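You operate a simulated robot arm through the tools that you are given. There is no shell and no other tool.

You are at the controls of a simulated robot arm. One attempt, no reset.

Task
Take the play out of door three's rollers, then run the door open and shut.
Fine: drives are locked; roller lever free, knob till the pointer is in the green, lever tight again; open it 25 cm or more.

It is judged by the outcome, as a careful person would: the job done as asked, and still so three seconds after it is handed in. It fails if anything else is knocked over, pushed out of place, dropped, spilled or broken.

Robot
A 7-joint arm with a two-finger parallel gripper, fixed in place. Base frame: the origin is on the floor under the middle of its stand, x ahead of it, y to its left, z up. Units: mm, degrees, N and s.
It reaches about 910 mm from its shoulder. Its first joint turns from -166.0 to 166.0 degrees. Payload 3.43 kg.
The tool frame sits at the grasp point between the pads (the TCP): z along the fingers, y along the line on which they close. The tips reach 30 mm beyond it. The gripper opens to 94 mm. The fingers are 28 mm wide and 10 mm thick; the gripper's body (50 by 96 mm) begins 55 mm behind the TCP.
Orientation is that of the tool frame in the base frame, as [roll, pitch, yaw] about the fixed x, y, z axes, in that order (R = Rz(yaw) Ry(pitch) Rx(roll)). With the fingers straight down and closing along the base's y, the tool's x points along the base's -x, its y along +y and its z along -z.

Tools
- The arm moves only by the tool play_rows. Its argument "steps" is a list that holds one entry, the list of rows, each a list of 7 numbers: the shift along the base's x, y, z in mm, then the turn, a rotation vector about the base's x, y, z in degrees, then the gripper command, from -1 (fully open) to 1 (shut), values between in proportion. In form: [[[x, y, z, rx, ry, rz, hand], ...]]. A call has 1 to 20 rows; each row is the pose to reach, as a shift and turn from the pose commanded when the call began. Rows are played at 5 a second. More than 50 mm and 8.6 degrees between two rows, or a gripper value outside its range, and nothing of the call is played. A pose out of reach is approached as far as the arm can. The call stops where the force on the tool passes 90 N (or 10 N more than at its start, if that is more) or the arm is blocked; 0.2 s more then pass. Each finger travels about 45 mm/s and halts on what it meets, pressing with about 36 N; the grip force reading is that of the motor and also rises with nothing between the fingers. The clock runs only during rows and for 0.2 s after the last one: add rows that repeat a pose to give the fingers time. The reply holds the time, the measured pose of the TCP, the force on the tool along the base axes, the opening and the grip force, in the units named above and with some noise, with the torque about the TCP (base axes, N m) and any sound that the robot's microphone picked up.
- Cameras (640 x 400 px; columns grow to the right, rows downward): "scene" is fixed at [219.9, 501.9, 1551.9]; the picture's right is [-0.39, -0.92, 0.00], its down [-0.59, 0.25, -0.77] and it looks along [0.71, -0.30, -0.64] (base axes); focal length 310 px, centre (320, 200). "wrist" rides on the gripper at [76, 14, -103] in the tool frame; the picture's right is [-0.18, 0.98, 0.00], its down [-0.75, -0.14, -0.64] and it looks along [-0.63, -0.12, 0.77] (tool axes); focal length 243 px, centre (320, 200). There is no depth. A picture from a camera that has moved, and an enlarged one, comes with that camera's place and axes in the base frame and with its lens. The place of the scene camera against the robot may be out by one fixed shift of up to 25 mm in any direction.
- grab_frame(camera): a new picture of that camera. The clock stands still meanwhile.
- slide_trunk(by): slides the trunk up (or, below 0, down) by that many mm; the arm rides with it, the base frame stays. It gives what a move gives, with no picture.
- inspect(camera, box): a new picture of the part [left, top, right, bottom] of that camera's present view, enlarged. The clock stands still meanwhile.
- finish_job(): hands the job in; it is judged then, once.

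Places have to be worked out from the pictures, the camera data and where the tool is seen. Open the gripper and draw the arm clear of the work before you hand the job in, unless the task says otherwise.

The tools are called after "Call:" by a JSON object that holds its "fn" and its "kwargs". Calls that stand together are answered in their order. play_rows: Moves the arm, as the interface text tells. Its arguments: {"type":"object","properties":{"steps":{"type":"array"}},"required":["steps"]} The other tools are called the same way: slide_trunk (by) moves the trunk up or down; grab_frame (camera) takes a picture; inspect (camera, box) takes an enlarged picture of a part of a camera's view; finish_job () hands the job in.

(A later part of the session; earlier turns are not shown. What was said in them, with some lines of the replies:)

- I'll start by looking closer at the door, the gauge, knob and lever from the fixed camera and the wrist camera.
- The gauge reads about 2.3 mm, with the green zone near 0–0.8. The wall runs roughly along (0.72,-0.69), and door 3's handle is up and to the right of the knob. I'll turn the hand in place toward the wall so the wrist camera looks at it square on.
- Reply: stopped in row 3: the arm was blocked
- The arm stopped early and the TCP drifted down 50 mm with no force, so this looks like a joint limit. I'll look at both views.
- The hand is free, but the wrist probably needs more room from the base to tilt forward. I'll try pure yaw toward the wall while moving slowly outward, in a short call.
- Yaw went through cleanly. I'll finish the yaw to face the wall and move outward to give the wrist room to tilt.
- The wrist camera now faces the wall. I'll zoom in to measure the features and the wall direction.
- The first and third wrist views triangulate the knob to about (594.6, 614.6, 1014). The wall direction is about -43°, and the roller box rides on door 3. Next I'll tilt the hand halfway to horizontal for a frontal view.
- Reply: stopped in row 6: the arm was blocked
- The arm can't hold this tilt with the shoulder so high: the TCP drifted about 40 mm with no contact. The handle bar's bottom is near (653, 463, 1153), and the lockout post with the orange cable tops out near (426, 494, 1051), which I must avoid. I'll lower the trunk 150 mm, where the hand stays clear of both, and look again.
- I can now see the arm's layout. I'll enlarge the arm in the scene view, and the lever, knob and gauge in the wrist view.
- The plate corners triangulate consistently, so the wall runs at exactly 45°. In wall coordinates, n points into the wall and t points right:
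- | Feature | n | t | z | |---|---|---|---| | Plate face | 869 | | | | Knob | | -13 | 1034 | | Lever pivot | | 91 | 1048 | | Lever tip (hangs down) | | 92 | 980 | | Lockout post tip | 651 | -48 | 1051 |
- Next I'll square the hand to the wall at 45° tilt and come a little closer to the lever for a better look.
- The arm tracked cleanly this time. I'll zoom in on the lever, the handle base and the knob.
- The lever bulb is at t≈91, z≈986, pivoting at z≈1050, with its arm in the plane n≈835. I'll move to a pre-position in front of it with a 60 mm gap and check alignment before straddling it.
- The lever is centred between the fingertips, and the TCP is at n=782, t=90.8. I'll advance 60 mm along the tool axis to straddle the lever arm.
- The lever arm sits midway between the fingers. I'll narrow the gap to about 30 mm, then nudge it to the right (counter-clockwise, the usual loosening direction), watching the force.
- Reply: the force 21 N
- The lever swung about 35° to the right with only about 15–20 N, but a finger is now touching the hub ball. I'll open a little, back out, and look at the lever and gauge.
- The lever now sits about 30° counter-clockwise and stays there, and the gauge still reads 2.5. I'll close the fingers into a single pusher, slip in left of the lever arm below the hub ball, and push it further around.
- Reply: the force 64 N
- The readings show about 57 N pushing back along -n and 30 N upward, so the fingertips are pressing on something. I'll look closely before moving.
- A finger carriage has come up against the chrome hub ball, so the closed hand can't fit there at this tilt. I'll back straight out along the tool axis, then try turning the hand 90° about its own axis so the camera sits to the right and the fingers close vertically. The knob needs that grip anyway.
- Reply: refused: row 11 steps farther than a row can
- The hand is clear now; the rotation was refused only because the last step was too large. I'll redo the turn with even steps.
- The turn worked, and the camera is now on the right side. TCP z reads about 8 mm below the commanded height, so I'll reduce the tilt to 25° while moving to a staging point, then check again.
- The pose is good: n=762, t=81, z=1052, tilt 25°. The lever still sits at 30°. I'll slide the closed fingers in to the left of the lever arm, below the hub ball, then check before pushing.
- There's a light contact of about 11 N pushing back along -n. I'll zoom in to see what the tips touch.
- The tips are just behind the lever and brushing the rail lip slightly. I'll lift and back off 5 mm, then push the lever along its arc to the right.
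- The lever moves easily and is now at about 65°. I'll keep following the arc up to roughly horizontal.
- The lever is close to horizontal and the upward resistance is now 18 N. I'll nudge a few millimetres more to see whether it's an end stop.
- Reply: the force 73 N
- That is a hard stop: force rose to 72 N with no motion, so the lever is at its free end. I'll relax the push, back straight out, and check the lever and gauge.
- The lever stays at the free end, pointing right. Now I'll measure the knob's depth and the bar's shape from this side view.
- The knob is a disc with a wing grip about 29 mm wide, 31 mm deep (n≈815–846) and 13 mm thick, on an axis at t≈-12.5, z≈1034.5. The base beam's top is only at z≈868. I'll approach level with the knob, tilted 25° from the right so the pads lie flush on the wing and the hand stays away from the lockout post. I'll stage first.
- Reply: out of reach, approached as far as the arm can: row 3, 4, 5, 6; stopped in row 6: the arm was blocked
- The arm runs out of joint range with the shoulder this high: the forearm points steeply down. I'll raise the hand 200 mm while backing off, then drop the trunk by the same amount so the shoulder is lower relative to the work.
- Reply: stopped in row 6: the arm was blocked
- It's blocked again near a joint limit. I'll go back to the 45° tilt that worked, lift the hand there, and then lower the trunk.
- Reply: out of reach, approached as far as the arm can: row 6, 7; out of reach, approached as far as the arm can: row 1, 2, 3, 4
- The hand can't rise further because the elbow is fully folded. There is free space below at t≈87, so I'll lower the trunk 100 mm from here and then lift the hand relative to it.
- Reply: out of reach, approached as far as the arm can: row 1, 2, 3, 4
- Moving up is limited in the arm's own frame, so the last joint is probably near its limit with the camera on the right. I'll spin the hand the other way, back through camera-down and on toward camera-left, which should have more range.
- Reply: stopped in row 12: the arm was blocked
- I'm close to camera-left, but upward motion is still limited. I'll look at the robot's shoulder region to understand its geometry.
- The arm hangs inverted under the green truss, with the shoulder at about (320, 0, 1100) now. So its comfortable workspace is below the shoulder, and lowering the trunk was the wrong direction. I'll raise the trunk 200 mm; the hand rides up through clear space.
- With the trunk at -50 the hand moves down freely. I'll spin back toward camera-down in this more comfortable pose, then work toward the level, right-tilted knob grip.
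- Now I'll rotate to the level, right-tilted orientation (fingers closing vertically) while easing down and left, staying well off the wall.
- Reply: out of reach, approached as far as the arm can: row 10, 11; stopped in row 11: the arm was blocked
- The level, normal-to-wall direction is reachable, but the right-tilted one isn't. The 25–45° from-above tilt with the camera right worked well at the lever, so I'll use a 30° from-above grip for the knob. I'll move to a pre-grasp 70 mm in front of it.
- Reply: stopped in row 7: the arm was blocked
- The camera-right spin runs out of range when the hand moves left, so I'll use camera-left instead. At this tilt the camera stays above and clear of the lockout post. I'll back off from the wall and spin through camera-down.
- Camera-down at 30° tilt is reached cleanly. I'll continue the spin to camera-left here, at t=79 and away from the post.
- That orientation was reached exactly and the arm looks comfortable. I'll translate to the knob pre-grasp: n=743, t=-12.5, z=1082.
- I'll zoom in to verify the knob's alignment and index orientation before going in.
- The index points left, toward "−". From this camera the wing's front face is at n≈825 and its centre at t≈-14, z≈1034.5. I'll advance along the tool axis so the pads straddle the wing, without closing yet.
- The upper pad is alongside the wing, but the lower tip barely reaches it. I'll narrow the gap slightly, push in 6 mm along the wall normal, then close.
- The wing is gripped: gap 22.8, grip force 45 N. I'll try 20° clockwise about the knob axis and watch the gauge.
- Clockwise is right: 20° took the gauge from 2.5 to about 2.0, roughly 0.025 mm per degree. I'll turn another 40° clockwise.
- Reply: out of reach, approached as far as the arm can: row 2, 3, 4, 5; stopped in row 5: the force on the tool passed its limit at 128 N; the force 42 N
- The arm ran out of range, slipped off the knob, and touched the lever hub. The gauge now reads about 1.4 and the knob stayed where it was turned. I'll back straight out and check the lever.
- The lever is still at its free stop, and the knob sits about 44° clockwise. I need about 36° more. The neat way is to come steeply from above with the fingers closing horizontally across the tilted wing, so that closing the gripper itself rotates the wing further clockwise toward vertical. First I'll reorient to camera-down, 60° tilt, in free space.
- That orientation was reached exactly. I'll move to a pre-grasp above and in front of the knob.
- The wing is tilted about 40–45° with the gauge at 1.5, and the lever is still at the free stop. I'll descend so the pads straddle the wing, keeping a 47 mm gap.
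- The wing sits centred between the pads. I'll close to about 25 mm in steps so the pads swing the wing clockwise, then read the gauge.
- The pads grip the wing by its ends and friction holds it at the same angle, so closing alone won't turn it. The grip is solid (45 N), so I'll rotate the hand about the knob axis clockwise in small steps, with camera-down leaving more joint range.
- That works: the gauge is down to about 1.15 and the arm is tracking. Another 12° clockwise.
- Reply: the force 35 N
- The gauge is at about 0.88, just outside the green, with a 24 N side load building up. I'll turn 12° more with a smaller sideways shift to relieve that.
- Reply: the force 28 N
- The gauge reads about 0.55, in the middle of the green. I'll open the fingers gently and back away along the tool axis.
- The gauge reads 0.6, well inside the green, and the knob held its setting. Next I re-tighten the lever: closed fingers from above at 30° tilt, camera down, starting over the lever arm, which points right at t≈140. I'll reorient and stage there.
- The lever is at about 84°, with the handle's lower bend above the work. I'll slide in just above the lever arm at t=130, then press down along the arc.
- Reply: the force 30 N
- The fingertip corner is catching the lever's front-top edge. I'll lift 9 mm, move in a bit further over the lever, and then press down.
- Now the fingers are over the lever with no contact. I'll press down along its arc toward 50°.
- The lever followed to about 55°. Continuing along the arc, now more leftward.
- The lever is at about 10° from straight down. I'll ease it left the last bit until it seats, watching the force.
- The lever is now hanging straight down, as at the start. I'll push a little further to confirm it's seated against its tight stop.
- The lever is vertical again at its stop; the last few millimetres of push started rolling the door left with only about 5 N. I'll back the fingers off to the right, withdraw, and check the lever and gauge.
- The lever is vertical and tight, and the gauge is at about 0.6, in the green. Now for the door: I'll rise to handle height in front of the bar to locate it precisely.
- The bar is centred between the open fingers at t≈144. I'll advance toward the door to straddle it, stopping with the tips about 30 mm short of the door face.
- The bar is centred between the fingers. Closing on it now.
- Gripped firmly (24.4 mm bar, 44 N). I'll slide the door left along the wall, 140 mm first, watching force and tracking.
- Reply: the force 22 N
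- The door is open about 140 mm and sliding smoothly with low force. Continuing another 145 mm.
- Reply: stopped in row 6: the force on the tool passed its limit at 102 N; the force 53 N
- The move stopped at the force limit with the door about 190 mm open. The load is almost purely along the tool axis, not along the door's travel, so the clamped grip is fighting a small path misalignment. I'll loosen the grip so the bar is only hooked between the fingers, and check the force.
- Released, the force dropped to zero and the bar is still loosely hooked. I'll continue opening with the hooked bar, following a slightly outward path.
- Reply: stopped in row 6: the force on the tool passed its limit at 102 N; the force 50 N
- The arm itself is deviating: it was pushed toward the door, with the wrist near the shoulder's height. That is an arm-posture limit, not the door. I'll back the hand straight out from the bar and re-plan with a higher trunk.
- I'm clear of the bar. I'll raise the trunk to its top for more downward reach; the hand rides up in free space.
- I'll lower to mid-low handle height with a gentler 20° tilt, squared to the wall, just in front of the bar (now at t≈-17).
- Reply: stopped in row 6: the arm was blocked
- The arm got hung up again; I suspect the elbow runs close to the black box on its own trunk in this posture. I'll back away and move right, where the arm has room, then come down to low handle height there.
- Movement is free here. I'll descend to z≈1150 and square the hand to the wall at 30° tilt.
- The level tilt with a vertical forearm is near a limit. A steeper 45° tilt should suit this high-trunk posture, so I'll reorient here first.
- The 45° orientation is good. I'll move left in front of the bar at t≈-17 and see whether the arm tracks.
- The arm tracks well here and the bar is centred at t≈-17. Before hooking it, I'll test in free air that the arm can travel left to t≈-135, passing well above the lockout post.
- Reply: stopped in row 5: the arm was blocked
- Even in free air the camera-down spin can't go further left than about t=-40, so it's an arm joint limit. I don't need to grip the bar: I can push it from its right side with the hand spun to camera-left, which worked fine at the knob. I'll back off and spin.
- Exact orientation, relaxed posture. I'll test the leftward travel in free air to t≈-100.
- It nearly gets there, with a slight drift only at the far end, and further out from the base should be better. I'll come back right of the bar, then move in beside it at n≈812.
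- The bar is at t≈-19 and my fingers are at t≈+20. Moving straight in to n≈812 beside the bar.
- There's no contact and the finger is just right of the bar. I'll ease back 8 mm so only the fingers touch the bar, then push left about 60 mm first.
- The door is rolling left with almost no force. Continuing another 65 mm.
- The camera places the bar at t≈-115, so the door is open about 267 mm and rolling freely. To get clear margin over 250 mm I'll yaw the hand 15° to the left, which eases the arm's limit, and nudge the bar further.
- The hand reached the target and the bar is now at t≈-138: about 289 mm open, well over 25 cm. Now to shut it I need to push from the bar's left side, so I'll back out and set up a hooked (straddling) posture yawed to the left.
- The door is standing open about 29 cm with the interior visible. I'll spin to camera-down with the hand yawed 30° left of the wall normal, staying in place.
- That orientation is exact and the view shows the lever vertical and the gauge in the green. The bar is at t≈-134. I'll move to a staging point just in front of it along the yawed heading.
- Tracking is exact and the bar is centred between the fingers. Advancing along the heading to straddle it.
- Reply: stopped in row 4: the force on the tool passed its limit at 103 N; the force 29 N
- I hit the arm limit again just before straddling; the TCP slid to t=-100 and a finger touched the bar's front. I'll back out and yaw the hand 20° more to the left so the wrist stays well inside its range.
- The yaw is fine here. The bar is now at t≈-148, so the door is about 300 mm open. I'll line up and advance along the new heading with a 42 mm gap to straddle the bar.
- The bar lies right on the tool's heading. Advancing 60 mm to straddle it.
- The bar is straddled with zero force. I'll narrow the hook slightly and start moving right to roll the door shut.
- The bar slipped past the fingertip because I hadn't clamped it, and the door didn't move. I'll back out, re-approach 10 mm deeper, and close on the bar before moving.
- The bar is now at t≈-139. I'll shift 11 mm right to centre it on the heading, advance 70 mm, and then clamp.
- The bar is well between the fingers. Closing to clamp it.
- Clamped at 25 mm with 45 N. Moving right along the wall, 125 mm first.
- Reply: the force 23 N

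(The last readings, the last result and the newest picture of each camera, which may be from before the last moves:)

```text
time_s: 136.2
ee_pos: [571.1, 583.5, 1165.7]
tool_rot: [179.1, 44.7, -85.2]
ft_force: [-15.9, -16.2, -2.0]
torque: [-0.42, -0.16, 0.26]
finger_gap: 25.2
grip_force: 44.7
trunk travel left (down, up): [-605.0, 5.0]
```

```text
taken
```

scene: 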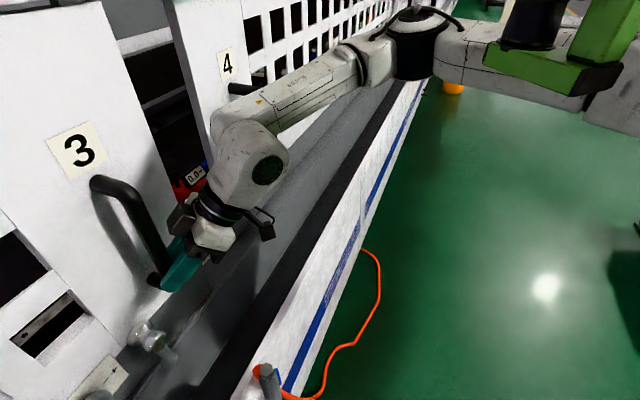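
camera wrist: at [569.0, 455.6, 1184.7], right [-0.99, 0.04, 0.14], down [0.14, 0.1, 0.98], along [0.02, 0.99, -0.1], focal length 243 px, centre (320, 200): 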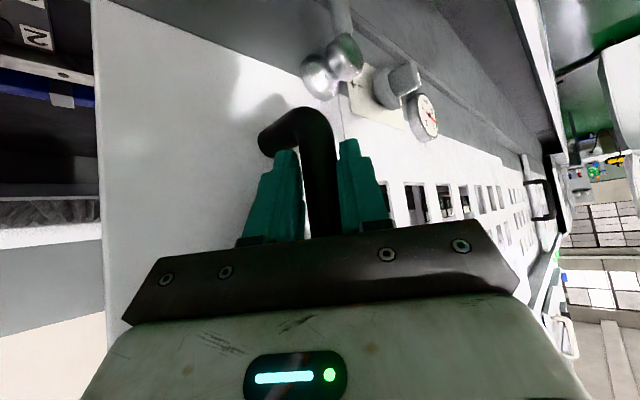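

The door followed the hand smoothly; TCP is at t≈-9. Before closing further I'll loosen slightly and unyaw the hand about the bar back to face the wall squarely, so it won't come near door 4's handle.

Call:
{"fn": "play_rows", "kwargs": {"steps": [[[0, 0, 0, 0, 0, 0, 0.35], [-0.5, 0.2, 0, 0, 0, -7, 0.35], [-1.1, 0.4, 0, 0, 0, -14, 0.35], [-1.7, 0.6, 0, 0, 0, -21, 0.35], [-2.3, 0.8, 0, 0, 0, -28, 0.35], [-2.9, 1, 0, 0, 0, -35, 0.35], [-3.5, 1.2, 0, 0, 0, -42, 0.35], [-4, 1.4, 0, 0, 0, -49.5, 0.35], [-4, 1.4, 0, 0, 0, -49.5, 0.35]]]}}

Call:
{"fn": "grab_frame", "kwargs": {"camera": "wrist"}}

Call:
{"fn": "grab_frame", "kwargs": {"camera": "scene"}}

```text
time_s: 138.2
ee_pos: [567.7, 587.4, 1166.0]
tool_rot: [179.1, 44.8, -134.7]
ft_force: [-3.0, 1.2, -0.1]
torque: [-0.01, 0.01, 0.03]
finger_gap: 31.9
grip_force: 1.3
trunk travel left (down, up): [-605.0, 5.0]
```

```text
taken
camera wrist: at [468.8, 504.2, 1185.3], right [-0.61, 0.78, 0.14], down [0.17, -0.05, 0.98], along [0.77, 0.63, -0.1], focal length 243 px, centre (320, 200)
```

wrist: 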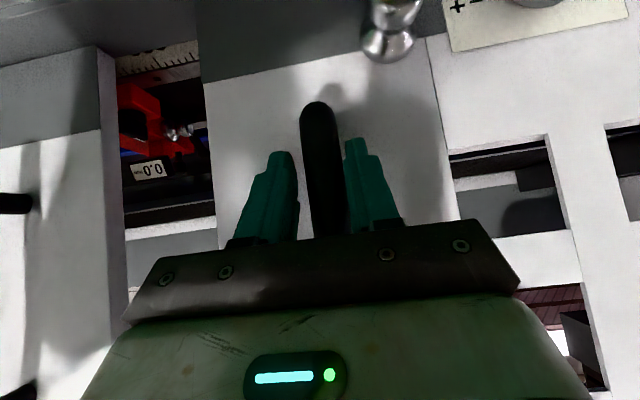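

```text
taken
```

scene: 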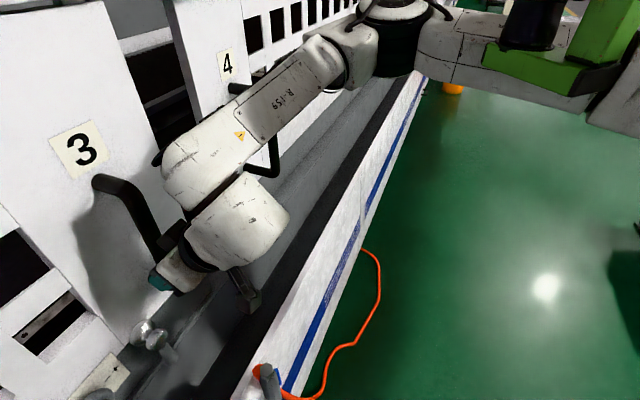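

Hand is square to the wall and the bar is loosely hooked. Rolling the door right 130 mm.

Call:
{"fn": "play_rows", "kwargs": {"steps": [[[5, -5, 0, 0, 0, 0, 0.35], [12, -12, 0, 0, 0, 0, 0.35], [21, -21, 0, 0, 0, 0, 0.35], [30, -30, 0, 0, 0, 0, 0.35], [39, -39, 0, 0, 0, 0, 0.35], [48, -48, 0, 0, 0, 0, 0.35], [57, -57, 0, 0, 0, 0, 0.35], [66, -66, 0, 0, 0, 0, 0.35], [75, -75, 0, 0, 0, 0, 0.35], [84, -84, 0, 0, 0, 0, 0.35], [90, -90, 0, 0, 0, 0, 0.35], [92, -92, 0, 0, 0, 0, 0.35]]]}}

Call:
{"fn": "grab_frame", "kwargs": {"camera": "wrist"}}

Call:
{"fn": "grab_frame", "kwargs": {"camera": "scene"}}

```text
time_s: 140.8
ee_pos: [659.2, 495.5, 1166.3]
tool_rot: [179.0, 44.6, -134.5]
ft_force: [-1.6, 2.4, -0.9]
torque: [-0.03, -0.02, 0.01]
finger_gap: 32.2
grip_force: 1.8
trunk travel left (down, up): [-605.0, 5.0]
```

```text
taken
camera wrist: at [561.6, 412.8, 1186.0], right [-0.62, 0.78, 0.14], down [0.17, -0.04, 0.98], along [0.77, 0.63, -0.1], focal length 243 px, centre (320, 200)
```

wrist: 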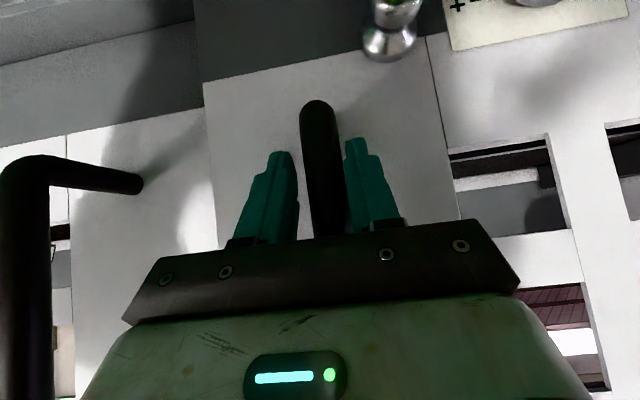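

```text
taken
```

scene: 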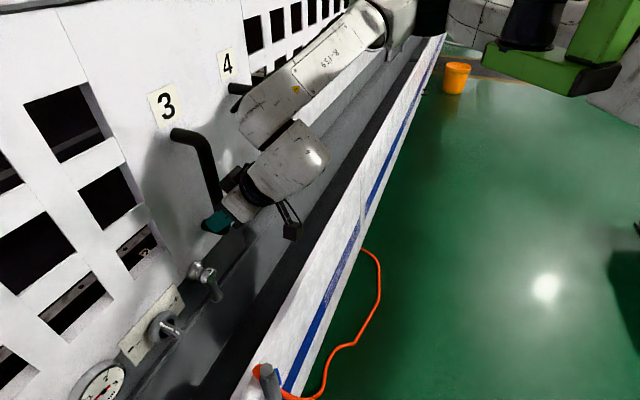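

Nearly shut, with about 40 mm left. I'll ease it closed in small steps and watch for the stop.

Call:
{"fn": "play_rows", "kwargs": {"steps": [[[3, -3, 0, 0, 0, 0, 0.35], [6, -6, 0, 0, 0, 0, 0.35], [9, -9, 0, 0, 0, 0, 0.35], [12, -12, 0, 0, 0, 0, 0.35], [15, -15, 0, 0, 0, 0, 0.35], [18, -18, 0, 0, 0, 0, 0.35], [20, -20, 0, 0, 0, 0, 0.35], [22, -22, 0, 0, 0, 0, 0.35], [24, -24, 0, 0, 0, 0, 0.35], [26, -26, 0, 0, 0, 0, 0.35]]]}}

Call:
{"fn": "inspect", "kwargs": {"camera": "scene", "box": [140, 40, 340, 240]}}

```text
time_s: 143.0
ee_pos: [684.6, 469.5, 1166.1]
tool_rot: [179.1, 44.6, -134.4]
ft_force: [-1.6, 2.0, -0.6]
torque: [0.0, -0.05, 0.02]
finger_gap: 31.7
grip_force: 1.2
trunk travel left (down, up): [-605.0, 5.0]
```

```text
2.00 times, centred on (240, 140) of scene
camera zoom: at [219.9, 501.9, 1551.9], right [-0.39, -0.92, 0.0], down [-0.59, 0.25, -0.77], along [0.71, -0.3, -0.64], focal length 620 px, centre (480, 320)
```

zoom: 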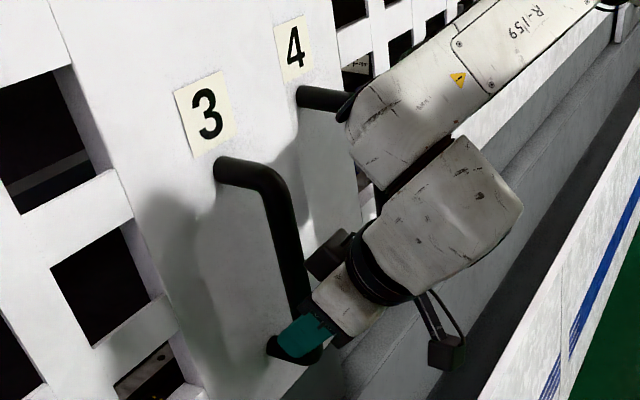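

The label is now within a pixel or so of its original place. I'll nudge the last few millimetres until the door stop is felt.

Call:
{"fn": "play_rows", "kwargs": {"steps": [[[1.4, -1.4, 0, 0, 0, 0, 0.35], [2.8, -2.8, 0, 0, 0, 0, 0.35], [4.2, -4.2, 0, 0, 0, 0, 0.35], [5.6, -5.6, 0, 0, 0, 0, 0.35]]]}}

Call:
{"fn": "inspect", "kwargs": {"camera": "scene", "box": [140, 40, 340, 240]}}

```text
time_s: 144.0
ee_pos: [689.3, 465.6, 1167.8]
tool_rot: [178.9, 44.7, -134.4]
ft_force: [-14.6, 13.0, 3.2]
torque: [0.04, -0.13, 0.19]
finger_gap: 41.7
grip_force: 9.6
trunk travel left (down, up): [-605.0, 5.0]
```

```text
2.00 times, centred on (240, 140) of scene
camera zoom: at [219.9, 501.9, 1551.9], right [-0.39, -0.92, 0.0], down [-0.59, 0.25, -0.77], along [0.71, -0.3, -0.64], focal length 620 px, centre (480, 320)
```

zoom: 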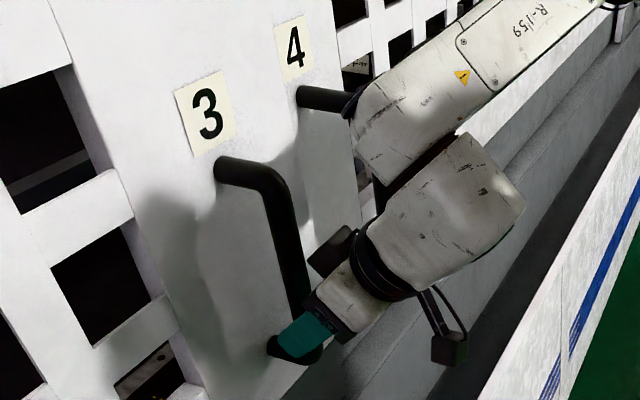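

The door is against its stop: 20 N and no further motion. I'll relax, open the fingers wide and back straight out.

Call:
{"fn": "play_rows", "kwargs": {"steps": [[[-2, 2, 0, 0, 0, 0, 0.1], [-3.5, 3.5, 0, 0, 0, 0, -0.2], [-3.5, 3.5, 0, 0, 0, 0, -0.4], [-3.5, 3.5, 0, 0, 0, 0, -0.4], [-15, -8, 0, 0, 0, 0, -0.4], [-32, -25, 1, 0, 0, 0, -0.4], [-55, -48, 2, 0, 0, 0, -0.4], [-80, -73, 3, 0, 0, 0, -0.4]]]}}

Call:
{"fn": "grab_frame", "kwargs": {"camera": "scene"}}

Call:
{"fn": "grab_frame", "kwargs": {"camera": "wrist"}}

```text
time_s: 145.8
ee_pos: [608.8, 390.4, 1170.6]
tool_rot: [179.1, 44.8, -134.7]
ft_force: [0.2, -0.7, 0.3]
torque: [0.01, -0.02, 0.0]
finger_gap: 65.8
grip_force: 0.0
trunk travel left (down, up): [-605.0, 5.0]
```

```text
taken
```

scene: 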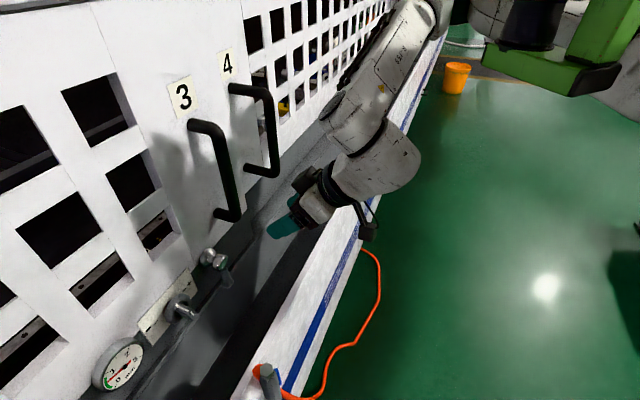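

```text
taken
camera wrist: at [511.3, 308.2, 1189.7], right [-0.62, 0.78, 0.14], down [0.17, -0.05, 0.98], along [0.77, 0.63, -0.1], focal length 243 px, centre (320, 200)
```

wrist: 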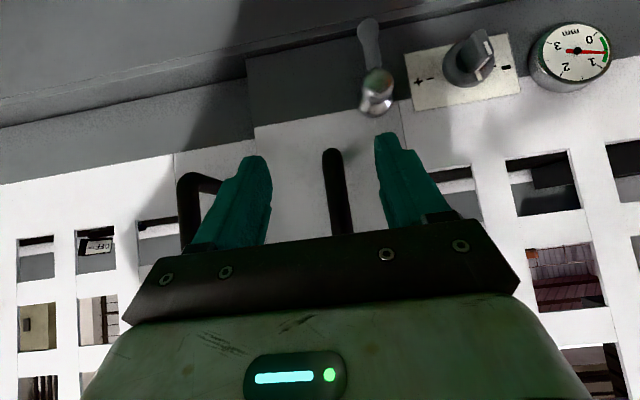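

The door is back in its original place. I'll check the gauge, lever and door position closely.

Call:
{"fn": "inspect", "kwargs": {"camera": "wrist", "box": [340, 0, 640, 130]}}

Call:
{"fn": "inspect", "kwargs": {"camera": "scene", "box": [60, 220, 300, 400]}}

Call:
{"fn": "inspect", "kwargs": {"camera": "scene", "box": [140, 40, 380, 240]}}

```text
2.13 times, centred on (490, 65) of wrist
camera zoom: at [511.3, 308.2, 1189.7], right [-0.62, 0.78, 0.14], down [0.17, -0.05, 0.98], along [0.77, 0.63, -0.1], focal length 518 px, centre (-43, 488)
```

zoom: 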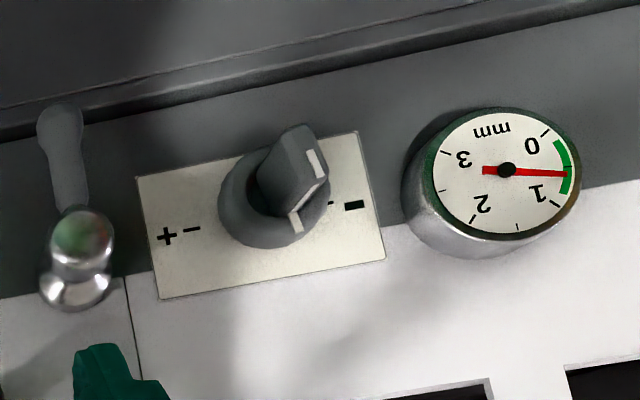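

```text
2.22 times, centred on (180, 310) of scene
camera zoom: at [219.9, 501.9, 1551.9], right [-0.39, -0.92, 0.0], down [-0.59, 0.25, -0.77], along [0.71, -0.3, -0.64], focal length 689 px, centre (631, -44)
```

zoom: 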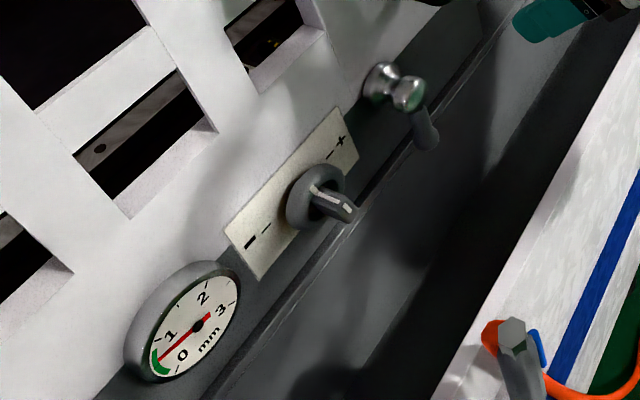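

```text
2.00 times, centred on (260, 140) of scene
camera zoom: at [219.9, 501.9, 1551.9], right [-0.39, -0.92, 0.0], down [-0.59, 0.25, -0.77], along [0.71, -0.3, -0.64], focal length 620 px, centre (440, 320)
```

zoom: 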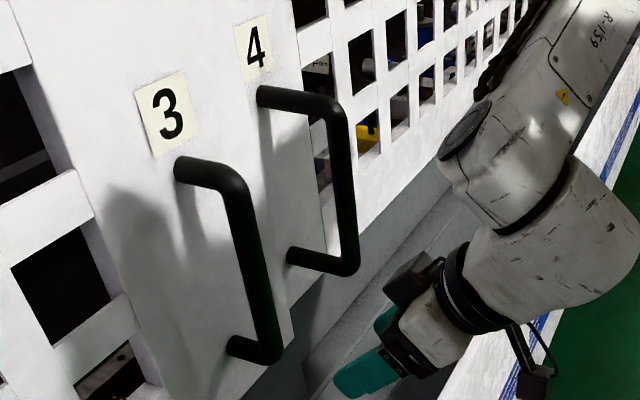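

Everything checks out: the gauge is in the green at about 0.6, the lever is hanging vertical at its tight position, and door 3 is fully shut. I'll open the gripper fully and draw the arm further clear.

Call:
{"fn": "play_rows", "kwargs": {"steps": [[[-8, -8, 8, 0, 0, 0, -0.7], [-16, -16, 16, 0, 0, 0, -1], [-25, -25, 25, 0, 0, 0, -1], [-34, -34, 34, 0, 0, 0, -1], [-42, -42, 42, 0, 0, 0, -1], [-42, -42, 42, 0, 0, 0, -1], [-42, -42, 42, 0, 0, 0, -1], [-42, -42, 42, 0, 0, 0, -1]]]}}

Call:
{"fn": "grab_frame", "kwargs": {"camera": "scene"}}

Call:
{"fn": "inspect", "kwargs": {"camera": "wrist", "box": [340, 0, 640, 150]}}

```text
time_s: 147.6
ee_pos: [568.3, 348.8, 1212.2]
tool_rot: [179.0, 44.7, -134.6]
ft_force: [0.2, -0.6, -0.3]
torque: [-0.01, 0.0, -0.01]
finger_gap: 94.1
grip_force: 0.0
trunk travel left (down, up): [-605.0, 5.0]
```

```text
taken
```

scene: 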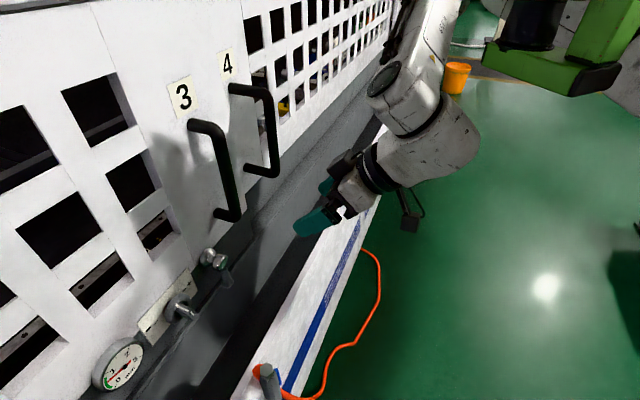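

```text
2.13 times, centred on (490, 75) of wrist
camera zoom: at [471.5, 266.4, 1231.1], right [-0.62, 0.78, 0.14], down [0.17, -0.05, 0.98], along [0.77, 0.63, -0.1], focal length 518 px, centre (-43, 467)
```

zoom: 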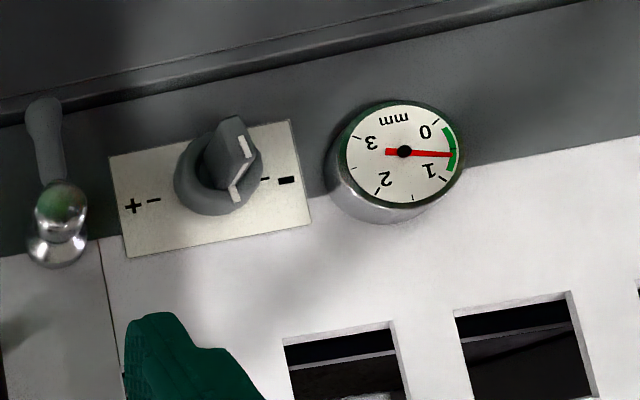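

The arm is clear and the gripper is open. The gauge holds steady in the green, the lever is tight, the door is shut, and nothing else has moved. Handing in.

Call:
{"fn": "finish_job", "kwargs": {}}

```text
The job is handed in.
```

Door three's rollers are adjusted, and the door has been run open and shut; I've handed the job in. The end state was checked on camera just before that.

- **Play:** the gauge went from 2.5 mm to about 0.6 mm, inside the green band, after turning the knob clockwise. It held that reading with the lever tightened and after the door run.
- **Lever:** I freed it to its end stop, then brought it back to hanging straight down, where it started. The door began to roll as I pushed it home, so I judged it tight by its position and couldn't put extra force on it.
- **Door:** it opened to about 30 cm, measured from the cameras, and is now shut against its stop with the number label back where it started. It didn't open in one sweep: the arm ran out of reach partway, so I let go and finished opening it by pushing the handle.
- **Contacts:** the force limit stopped the arm four times: once at about 128 N against the lever's hub, and three times at a little over 100 N on the door handle or door face. I saw no damage or shift, and nothing else was moved. The arm stayed clear of the lockout post and door four.

The gripper is open and the arm is drawn clear.
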